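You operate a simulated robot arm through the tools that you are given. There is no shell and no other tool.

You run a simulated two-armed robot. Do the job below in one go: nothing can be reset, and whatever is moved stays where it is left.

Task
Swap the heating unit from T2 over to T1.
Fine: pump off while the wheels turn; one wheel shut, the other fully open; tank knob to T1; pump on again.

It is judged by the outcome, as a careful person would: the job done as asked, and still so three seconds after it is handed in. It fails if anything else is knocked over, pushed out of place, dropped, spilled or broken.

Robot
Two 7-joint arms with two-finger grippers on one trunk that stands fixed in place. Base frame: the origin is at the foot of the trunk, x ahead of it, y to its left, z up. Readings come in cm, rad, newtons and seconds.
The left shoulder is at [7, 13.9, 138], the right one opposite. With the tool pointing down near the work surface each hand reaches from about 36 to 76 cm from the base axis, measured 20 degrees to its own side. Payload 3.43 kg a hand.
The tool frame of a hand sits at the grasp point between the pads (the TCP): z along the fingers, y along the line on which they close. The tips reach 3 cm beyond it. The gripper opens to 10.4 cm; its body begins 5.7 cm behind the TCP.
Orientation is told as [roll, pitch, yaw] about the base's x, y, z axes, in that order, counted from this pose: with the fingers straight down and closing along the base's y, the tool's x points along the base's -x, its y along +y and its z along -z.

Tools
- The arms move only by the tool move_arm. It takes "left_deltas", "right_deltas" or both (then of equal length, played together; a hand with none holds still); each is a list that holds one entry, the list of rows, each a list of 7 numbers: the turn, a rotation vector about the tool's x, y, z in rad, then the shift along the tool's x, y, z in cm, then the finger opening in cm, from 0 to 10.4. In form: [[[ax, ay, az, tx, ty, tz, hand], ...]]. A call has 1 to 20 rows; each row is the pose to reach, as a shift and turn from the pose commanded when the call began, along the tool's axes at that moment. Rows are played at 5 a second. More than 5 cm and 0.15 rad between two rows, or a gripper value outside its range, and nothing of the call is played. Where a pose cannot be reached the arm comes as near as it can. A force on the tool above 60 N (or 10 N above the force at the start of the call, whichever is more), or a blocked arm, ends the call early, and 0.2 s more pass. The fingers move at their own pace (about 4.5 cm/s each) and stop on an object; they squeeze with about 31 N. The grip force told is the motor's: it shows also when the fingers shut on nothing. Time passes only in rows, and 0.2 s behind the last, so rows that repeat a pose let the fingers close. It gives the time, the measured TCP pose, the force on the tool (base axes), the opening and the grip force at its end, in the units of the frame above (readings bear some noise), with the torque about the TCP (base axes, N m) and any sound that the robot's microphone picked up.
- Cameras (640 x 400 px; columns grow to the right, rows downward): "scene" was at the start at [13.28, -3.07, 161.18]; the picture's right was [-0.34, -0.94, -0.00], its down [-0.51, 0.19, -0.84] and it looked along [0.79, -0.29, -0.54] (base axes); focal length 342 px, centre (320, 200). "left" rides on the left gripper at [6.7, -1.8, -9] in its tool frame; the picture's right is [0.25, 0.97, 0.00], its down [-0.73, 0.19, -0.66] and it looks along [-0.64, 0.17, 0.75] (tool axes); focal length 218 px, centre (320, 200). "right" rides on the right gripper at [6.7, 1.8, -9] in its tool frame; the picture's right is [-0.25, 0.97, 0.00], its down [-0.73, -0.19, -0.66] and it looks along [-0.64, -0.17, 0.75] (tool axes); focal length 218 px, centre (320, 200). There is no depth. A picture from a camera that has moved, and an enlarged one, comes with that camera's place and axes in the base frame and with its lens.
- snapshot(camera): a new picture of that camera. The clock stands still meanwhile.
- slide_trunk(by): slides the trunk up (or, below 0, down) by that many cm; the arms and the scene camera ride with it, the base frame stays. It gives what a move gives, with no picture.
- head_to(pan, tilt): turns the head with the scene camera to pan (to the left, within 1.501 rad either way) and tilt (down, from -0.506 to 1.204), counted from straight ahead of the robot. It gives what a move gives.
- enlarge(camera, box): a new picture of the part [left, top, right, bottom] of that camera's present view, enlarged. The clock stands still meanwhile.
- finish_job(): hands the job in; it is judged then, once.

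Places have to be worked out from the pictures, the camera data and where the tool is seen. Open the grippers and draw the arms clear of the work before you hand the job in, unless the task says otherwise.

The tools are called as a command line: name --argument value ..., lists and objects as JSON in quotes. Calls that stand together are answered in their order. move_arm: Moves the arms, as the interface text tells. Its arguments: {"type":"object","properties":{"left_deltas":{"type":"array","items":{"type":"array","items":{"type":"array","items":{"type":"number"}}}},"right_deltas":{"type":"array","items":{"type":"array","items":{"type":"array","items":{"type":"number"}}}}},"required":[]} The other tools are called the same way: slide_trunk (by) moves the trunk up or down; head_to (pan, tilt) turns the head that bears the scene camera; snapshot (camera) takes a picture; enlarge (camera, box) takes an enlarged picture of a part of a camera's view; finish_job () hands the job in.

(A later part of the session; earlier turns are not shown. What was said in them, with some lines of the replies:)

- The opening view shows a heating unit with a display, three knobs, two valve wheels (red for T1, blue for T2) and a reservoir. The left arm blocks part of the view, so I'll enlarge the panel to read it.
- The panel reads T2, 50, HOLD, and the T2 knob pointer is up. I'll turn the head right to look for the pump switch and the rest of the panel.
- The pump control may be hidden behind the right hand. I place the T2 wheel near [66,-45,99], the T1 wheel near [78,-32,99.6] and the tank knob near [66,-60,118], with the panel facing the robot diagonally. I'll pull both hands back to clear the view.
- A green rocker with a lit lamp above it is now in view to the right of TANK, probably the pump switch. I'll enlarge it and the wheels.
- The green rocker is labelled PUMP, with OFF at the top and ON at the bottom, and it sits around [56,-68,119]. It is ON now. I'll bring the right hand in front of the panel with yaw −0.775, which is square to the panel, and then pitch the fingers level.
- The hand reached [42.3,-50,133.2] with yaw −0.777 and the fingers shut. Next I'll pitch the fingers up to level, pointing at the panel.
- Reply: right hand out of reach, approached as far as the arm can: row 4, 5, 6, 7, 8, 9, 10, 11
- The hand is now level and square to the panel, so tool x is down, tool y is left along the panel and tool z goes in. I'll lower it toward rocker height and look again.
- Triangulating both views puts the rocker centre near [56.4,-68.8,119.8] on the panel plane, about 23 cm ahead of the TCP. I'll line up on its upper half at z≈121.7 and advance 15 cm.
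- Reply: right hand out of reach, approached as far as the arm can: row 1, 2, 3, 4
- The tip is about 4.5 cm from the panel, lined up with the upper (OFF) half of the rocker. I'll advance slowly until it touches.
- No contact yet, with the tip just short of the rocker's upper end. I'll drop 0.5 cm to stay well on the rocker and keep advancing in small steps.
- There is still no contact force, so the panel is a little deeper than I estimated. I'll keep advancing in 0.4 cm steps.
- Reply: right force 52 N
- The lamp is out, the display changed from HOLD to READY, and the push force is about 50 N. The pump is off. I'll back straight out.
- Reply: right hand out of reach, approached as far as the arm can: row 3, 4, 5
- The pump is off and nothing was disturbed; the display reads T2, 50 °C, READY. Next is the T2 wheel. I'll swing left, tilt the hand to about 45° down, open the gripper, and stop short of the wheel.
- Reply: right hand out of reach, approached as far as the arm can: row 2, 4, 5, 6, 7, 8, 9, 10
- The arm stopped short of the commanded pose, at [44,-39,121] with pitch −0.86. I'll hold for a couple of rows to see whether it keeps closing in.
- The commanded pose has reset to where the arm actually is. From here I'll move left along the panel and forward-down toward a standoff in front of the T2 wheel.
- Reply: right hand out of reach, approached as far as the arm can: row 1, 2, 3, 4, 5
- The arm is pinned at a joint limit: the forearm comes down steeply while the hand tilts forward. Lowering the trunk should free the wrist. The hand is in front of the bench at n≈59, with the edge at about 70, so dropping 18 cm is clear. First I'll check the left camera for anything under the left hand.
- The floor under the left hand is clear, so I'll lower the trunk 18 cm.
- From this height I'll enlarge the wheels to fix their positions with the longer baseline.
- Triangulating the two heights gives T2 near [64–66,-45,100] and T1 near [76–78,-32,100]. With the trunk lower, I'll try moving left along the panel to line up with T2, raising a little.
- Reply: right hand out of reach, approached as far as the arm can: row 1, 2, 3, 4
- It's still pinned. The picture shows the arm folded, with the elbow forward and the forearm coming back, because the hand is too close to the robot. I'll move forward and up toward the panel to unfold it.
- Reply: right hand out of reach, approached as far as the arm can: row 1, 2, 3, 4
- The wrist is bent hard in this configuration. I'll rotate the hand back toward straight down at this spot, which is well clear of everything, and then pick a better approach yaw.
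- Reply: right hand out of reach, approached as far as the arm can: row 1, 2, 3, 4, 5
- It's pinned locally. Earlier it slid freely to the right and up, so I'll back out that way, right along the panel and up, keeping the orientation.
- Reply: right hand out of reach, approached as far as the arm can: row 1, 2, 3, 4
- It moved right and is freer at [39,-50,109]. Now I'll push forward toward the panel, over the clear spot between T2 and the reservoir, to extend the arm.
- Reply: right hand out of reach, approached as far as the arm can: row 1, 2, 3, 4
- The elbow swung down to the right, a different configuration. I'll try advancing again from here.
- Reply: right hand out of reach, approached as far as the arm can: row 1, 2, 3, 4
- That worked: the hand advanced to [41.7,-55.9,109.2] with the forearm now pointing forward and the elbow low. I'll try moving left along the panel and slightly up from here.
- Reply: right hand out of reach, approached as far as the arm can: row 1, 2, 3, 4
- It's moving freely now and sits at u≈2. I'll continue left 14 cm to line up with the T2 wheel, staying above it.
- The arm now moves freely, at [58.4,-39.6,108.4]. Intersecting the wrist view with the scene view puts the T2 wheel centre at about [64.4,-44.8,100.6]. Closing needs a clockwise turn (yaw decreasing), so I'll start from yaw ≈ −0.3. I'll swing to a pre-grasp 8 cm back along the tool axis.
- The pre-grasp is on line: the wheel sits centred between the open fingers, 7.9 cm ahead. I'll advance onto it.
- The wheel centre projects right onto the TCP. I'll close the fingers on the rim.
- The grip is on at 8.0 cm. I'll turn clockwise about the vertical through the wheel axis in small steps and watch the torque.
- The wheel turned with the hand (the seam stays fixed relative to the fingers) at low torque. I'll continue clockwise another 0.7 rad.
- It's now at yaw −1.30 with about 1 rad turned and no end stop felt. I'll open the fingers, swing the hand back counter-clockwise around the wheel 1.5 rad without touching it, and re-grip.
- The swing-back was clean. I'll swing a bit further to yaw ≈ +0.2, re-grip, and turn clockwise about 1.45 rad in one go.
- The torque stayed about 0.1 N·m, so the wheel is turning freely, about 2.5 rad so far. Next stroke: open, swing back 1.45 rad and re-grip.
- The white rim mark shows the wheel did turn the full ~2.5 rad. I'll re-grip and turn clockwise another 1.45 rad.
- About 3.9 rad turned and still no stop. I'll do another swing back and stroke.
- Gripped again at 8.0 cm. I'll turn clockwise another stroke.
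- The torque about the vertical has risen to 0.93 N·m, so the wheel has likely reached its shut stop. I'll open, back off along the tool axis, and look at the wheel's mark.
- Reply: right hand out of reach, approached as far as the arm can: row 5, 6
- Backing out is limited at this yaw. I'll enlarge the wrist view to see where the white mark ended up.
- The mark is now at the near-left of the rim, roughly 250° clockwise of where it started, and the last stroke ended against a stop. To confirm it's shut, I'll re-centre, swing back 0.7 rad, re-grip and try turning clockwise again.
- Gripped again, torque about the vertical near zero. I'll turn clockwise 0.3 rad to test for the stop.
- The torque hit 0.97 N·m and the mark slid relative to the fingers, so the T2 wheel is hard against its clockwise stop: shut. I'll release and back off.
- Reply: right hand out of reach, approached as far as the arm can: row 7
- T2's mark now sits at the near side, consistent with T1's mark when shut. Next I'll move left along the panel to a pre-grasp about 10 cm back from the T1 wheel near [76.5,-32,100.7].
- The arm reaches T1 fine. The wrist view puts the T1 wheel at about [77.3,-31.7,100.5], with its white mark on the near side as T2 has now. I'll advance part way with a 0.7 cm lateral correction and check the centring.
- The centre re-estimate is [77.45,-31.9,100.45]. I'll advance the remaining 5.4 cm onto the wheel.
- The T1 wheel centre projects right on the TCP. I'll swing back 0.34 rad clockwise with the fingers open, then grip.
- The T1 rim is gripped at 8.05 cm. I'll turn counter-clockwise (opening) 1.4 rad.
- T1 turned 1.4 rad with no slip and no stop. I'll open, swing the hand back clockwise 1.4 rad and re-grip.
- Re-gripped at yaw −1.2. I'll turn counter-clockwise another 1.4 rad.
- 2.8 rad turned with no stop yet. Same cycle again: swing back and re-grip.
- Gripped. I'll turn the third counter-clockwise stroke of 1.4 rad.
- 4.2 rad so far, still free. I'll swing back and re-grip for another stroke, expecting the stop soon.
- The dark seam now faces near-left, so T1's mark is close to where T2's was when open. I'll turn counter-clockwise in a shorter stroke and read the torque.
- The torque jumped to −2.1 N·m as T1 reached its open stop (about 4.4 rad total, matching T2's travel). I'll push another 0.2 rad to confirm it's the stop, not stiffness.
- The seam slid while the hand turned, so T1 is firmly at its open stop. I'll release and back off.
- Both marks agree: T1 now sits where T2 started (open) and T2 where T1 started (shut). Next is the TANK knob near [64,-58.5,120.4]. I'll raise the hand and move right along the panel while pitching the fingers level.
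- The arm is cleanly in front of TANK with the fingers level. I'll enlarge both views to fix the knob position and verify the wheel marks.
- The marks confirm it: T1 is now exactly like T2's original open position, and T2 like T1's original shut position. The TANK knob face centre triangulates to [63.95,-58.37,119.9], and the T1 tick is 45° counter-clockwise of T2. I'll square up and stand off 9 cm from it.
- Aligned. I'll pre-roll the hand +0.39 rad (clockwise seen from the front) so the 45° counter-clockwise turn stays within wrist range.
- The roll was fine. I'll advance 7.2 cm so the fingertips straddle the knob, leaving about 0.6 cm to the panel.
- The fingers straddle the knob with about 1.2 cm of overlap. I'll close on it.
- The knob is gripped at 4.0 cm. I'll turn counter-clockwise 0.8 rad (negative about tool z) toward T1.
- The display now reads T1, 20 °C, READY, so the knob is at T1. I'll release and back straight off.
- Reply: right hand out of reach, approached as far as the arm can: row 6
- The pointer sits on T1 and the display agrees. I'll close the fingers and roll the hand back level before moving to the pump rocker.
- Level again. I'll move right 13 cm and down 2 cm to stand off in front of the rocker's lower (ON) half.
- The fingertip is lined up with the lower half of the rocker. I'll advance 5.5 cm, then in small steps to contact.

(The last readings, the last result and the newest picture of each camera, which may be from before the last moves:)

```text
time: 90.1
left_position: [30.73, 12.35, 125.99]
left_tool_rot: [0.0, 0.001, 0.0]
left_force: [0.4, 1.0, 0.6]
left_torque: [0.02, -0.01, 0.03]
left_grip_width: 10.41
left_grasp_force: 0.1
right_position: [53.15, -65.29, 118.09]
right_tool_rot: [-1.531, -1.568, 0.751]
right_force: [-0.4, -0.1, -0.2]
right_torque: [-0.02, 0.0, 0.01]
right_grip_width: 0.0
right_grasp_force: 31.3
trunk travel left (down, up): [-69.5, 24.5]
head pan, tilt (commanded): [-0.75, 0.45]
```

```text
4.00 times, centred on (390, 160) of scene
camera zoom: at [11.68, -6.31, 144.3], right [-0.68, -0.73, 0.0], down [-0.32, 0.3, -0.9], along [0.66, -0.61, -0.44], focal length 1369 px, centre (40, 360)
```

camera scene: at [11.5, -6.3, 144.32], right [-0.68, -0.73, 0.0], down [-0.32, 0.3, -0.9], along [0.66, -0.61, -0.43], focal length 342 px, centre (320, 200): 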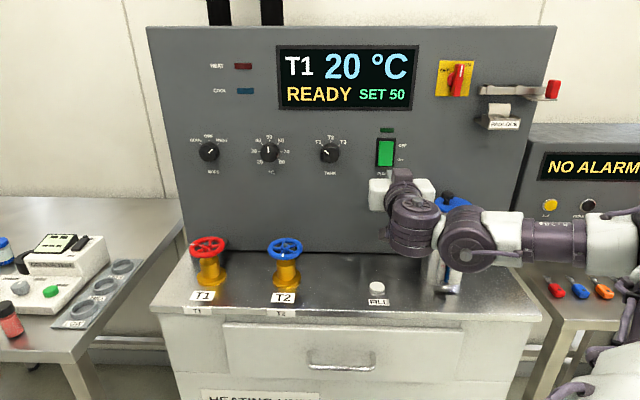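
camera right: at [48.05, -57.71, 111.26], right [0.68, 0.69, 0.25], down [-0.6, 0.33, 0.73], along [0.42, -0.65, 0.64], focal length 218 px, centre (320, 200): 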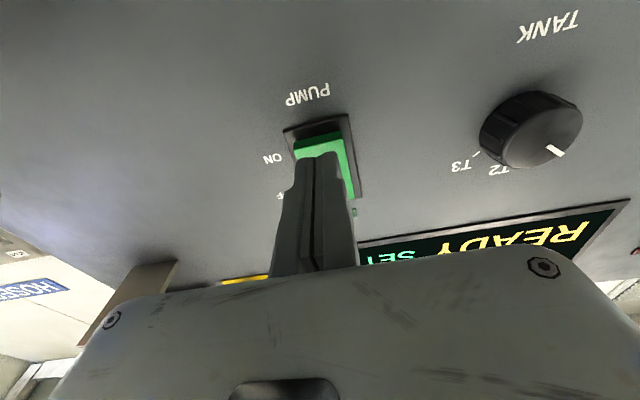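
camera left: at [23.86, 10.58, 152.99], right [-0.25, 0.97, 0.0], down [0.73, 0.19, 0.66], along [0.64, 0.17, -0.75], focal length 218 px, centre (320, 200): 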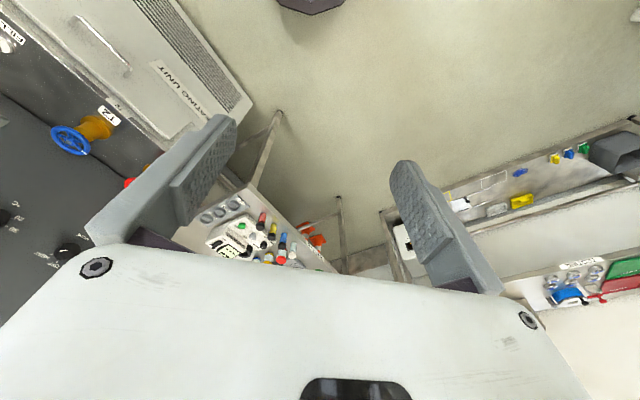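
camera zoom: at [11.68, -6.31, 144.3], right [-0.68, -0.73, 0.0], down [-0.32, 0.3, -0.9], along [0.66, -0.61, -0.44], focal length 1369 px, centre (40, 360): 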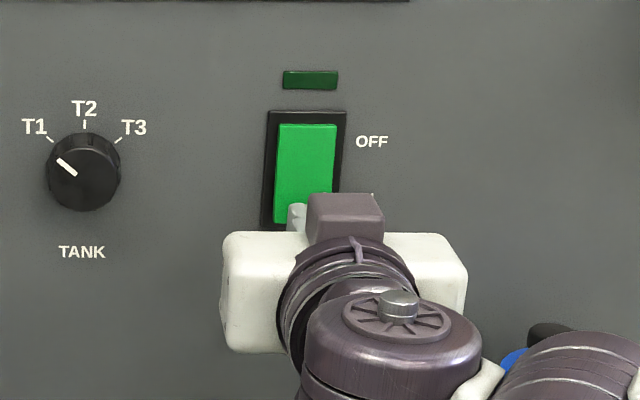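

No contact yet. I'll continue in small steps to press the lower half.

move_arm --right_deltas '[[[0, 0, 0, 0, 0, 0.8, 0], [0, 0, 0, 0, 0, 1.3, 0], [0, 0, 0, 0, 0, 1.7, 0], [0, 0, 0, 0, 0, 2.1, 0]]]'

snapshot --camera "right"

enlarge --camera "scene" --box '[260, 30, 420, 200]'

```text
time: 91.1
left_position: [30.29, 12.55, 126.01]
left_tool_rot: [-0.003, -0.003, -0.001]
left_force: [-0.5, 0.5, -0.2]
left_torque: [-0.03, 0.0, -0.01]
left_grip_width: 10.42
left_grasp_force: 0.1
right_position: [54.33, -66.52, 118.16]
right_tool_rot: [-1.41, -1.565, 0.633]
right_force: [-20.8, 15.9, -13.7]
right_torque: [0.1, -0.09, -0.02]
right_grip_width: 0.6
right_grasp_force: 35.0
trunk travel left (down, up): [-69.5, 24.5]
head pan, tilt (commanded): [-0.75, 0.45]
```

```text
taken
camera right: at [49.09, -58.97, 111.28], right [0.68, 0.69, 0.25], down [-0.6, 0.33, 0.73], along [0.42, -0.65, 0.64], focal length 218 px, centre (320, 200)
```

right: 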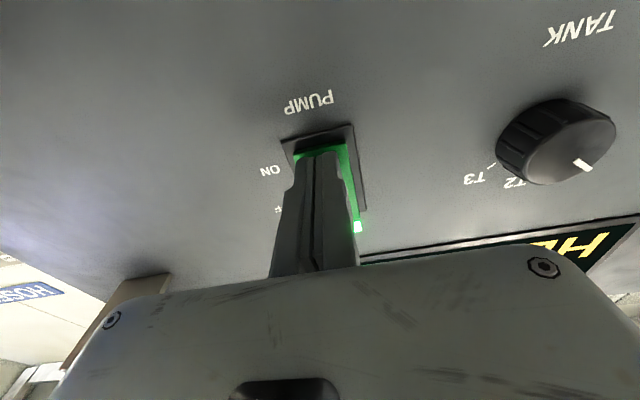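

```text
2.35 times, centred on (340, 115) of scene
camera zoom: at [11.21, -6.03, 144.32], right [-0.68, -0.73, 0.0], down [-0.32, 0.3, -0.9], along [0.66, -0.62, -0.43], focal length 805 px, centre (273, 400)
```

zoom: 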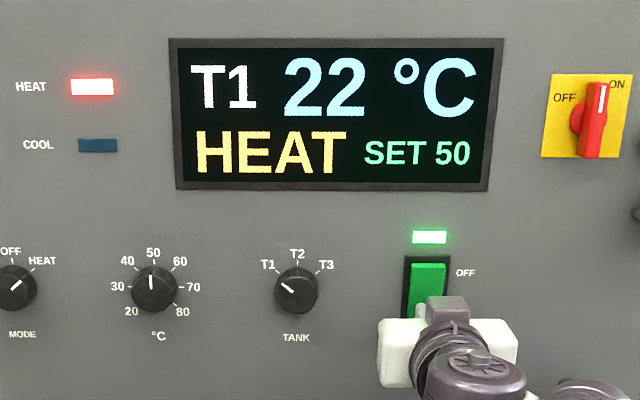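

The pump lamp is lit and the display shows T1, 22 °C, HEAT: the pump is on and T1 is heating. I'll back straight off.

move_arm --right_deltas '[[[0, 0, 0, 0, 0, -1.5, 0], [0, 0, 0, 0, 0, -4, 0], [0, 0, 0, 0, 0, -7, 0], [0, 0, 0, 0, 0, -10, 0]]]'

snapshot --camera "scene"

snapshot --camera "right"

```text
time: 92.1
left_position: [30.64, 12.41, 126.02]
left_tool_rot: [0.0, 0.0, 0.002]
left_force: [-0.9, -0.3, -1.0]
left_torque: [-0.01, -0.02, 0.02]
left_grip_width: 10.4
left_grasp_force: 0.1
right_position: [47.43, -59.65, 118.23]
right_tool_rot: [-1.79, -1.568, 1.011]
right_force: [-0.9, -0.2, -0.7]
right_torque: [0.03, 0.01, 0.02]
right_grip_width: 0.02
right_grasp_force: 34.7
trunk travel left (down, up): [-69.5, 24.5]
head pan, tilt (commanded): [-0.75, 0.45]
```

```text
taken
camera scene: at [11.58, -6.25, 144.31], right [-0.68, -0.73, 0.0], down [-0.32, 0.3, -0.9], along [0.66, -0.61, -0.43], focal length 342 px, centre (320, 200)
```

scene: 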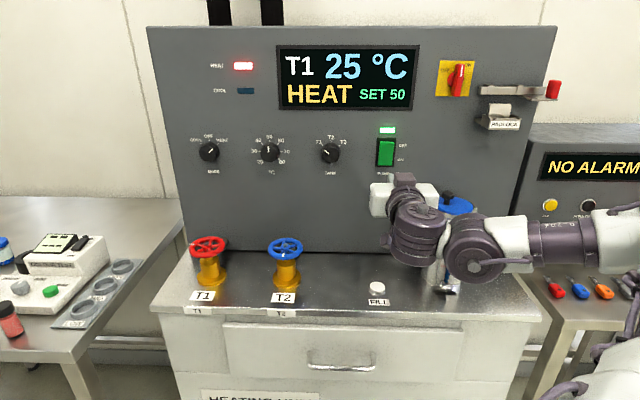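

```text
taken
camera right: at [42.32, -52.16, 111.39], right [0.68, 0.69, 0.25], down [-0.6, 0.33, 0.73], along [0.42, -0.65, 0.64], focal length 218 px, centre (320, 200)
```

right: 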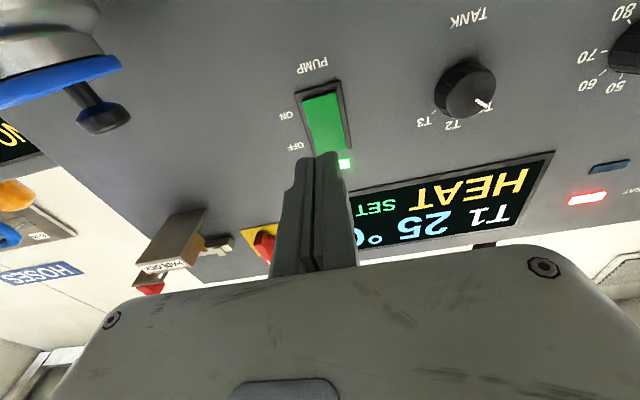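

T1 is heating (25 °C and rising) with the pump lamp lit. I'll draw the hand further back from the unit and open the gripper.

move_arm --right_deltas '[[[0, 0, 0, -0.5, 0, -3, 0], [0, 0, 0, -1, 0, -6, 2], [0, 0, 0, -1.5, 0, -9, 5], [0, 0, 0, -2, 0, -12, 8], [0, 0, 0, -2, 0, -12, 8]]]'

snapshot --camera "scene"

```text
time: 93.3
left_position: [30.64, 12.54, 126.07]
left_tool_rot: [0.0, 0.002, 0.0]
left_force: [-0.6, -0.1, 0.3]
left_torque: [-0.01, 0.04, 0.02]
left_grip_width: 10.38
left_grasp_force: 0.1
right_position: [40.88, -52.91, 120.38]
right_tool_rot: [-1.919, -1.568, 1.14]
right_force: [1.3, 0.3, -0.6]
right_torque: [-0.03, -0.01, -0.01]
right_grip_width: 8.0
right_grasp_force: 0.1
right hand out of reach, approached as far as the arm can: row 1, 4, 5
trunk travel left (down, up): [-69.5, 24.5]
head pan, tilt (commanded): [-0.75, 0.45]
```

```text
taken
camera scene: at [11.72, -6.08, 144.31], right [-0.68, -0.73, 0.0], down [-0.32, 0.3, -0.9], along [0.66, -0.61, -0.43], focal length 342 px, centre (320, 200)
```

scene: 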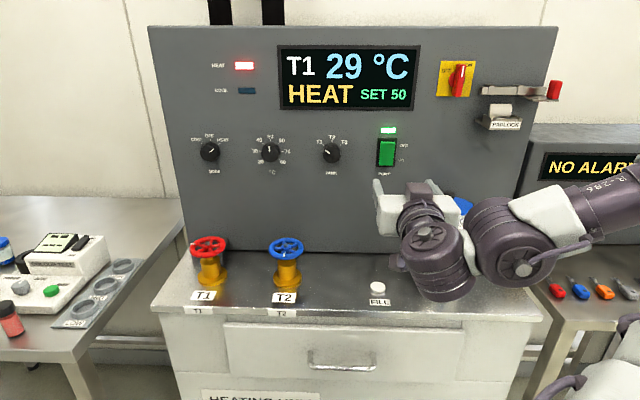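

The right hand is well back, about 20 cm from the panel, with the gripper open. One last close check of the panel, wheels and reservoir before handing in.

enlarge --camera "scene" --box '[180, 30, 420, 180]'

enlarge --camera "scene" --box '[170, 210, 410, 360]'

enlarge --camera "scene" --box '[400, 40, 640, 320]'

```text
2.67 times, centred on (300, 105) of scene
camera zoom: at [11.72, -6.08, 144.31], right [-0.68, -0.73, 0.0], down [-0.32, 0.3, -0.9], along [0.66, -0.61, -0.43], focal length 913 px, centre (373, 453)
```

zoom: 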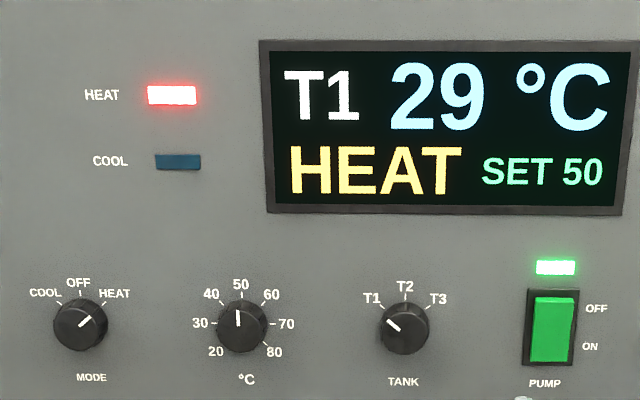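

```text
2.67 times, centred on (290, 285) of scene
camera zoom: at [11.72, -6.08, 144.31], right [-0.68, -0.73, 0.0], down [-0.32, 0.3, -0.9], along [0.66, -0.61, -0.43], focal length 913 px, centre (400, -27)
```

zoom: 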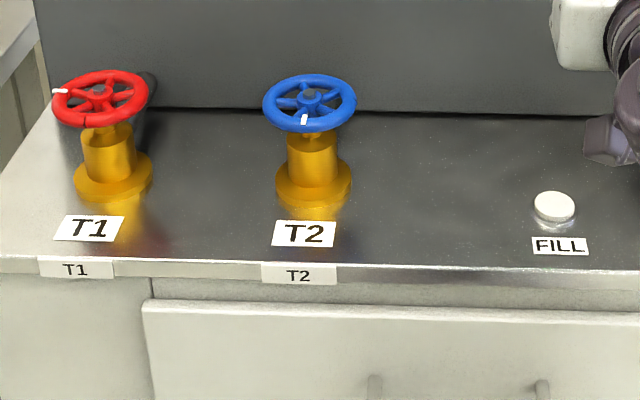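

```text
1.43 times, centred on (520, 180) of scene
camera zoom: at [11.72, -6.08, 144.31], right [-0.68, -0.73, 0.0], down [-0.32, 0.3, -0.9], along [0.66, -0.61, -0.43], focal length 489 px, centre (34, 229)
```

zoom: 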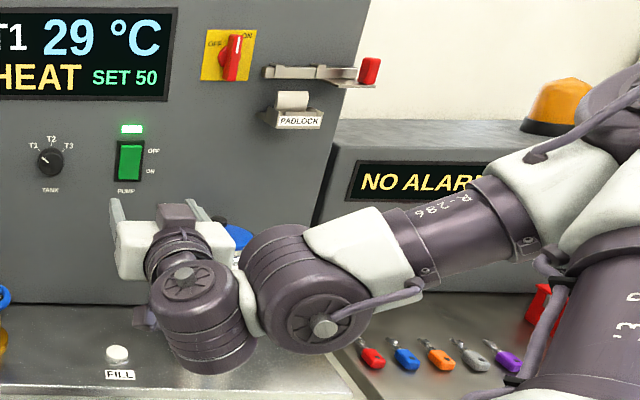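

Everything checks out. T1 is open, T2 is shut, the tank knob is at T1, the pump is on with its lamp lit, and T1 is heating at 29 °C toward 50. Mode, setpoint, isolator and reservoir are untouched and there's no alarm. Both arms are clear with grippers open, so I'm handing in.

finish_job

```text
The job is handed in.
```

The heating unit now runs on T1 instead of T2, and the job is handed in.

- **Pump:** I switched it off before touching the wheels and back on at the end. Its lamp is lit.
- **Wheels:** T2 is shut and T1 is fully open. I turned each one until it hit its stop, then pushed again to confirm.
- **Tank knob:** It points to T1.
- **Display:** When I last looked it read T1, HEAT, 29 °C and rising, with the set point still at 50.

I left the mode knob, temperature setting, main ON/OFF switch and fill reservoir alone. I saw nothing knocked or out of place, and the next bench still reads NO ALARM. Both arms are back from the unit with the grippers open.
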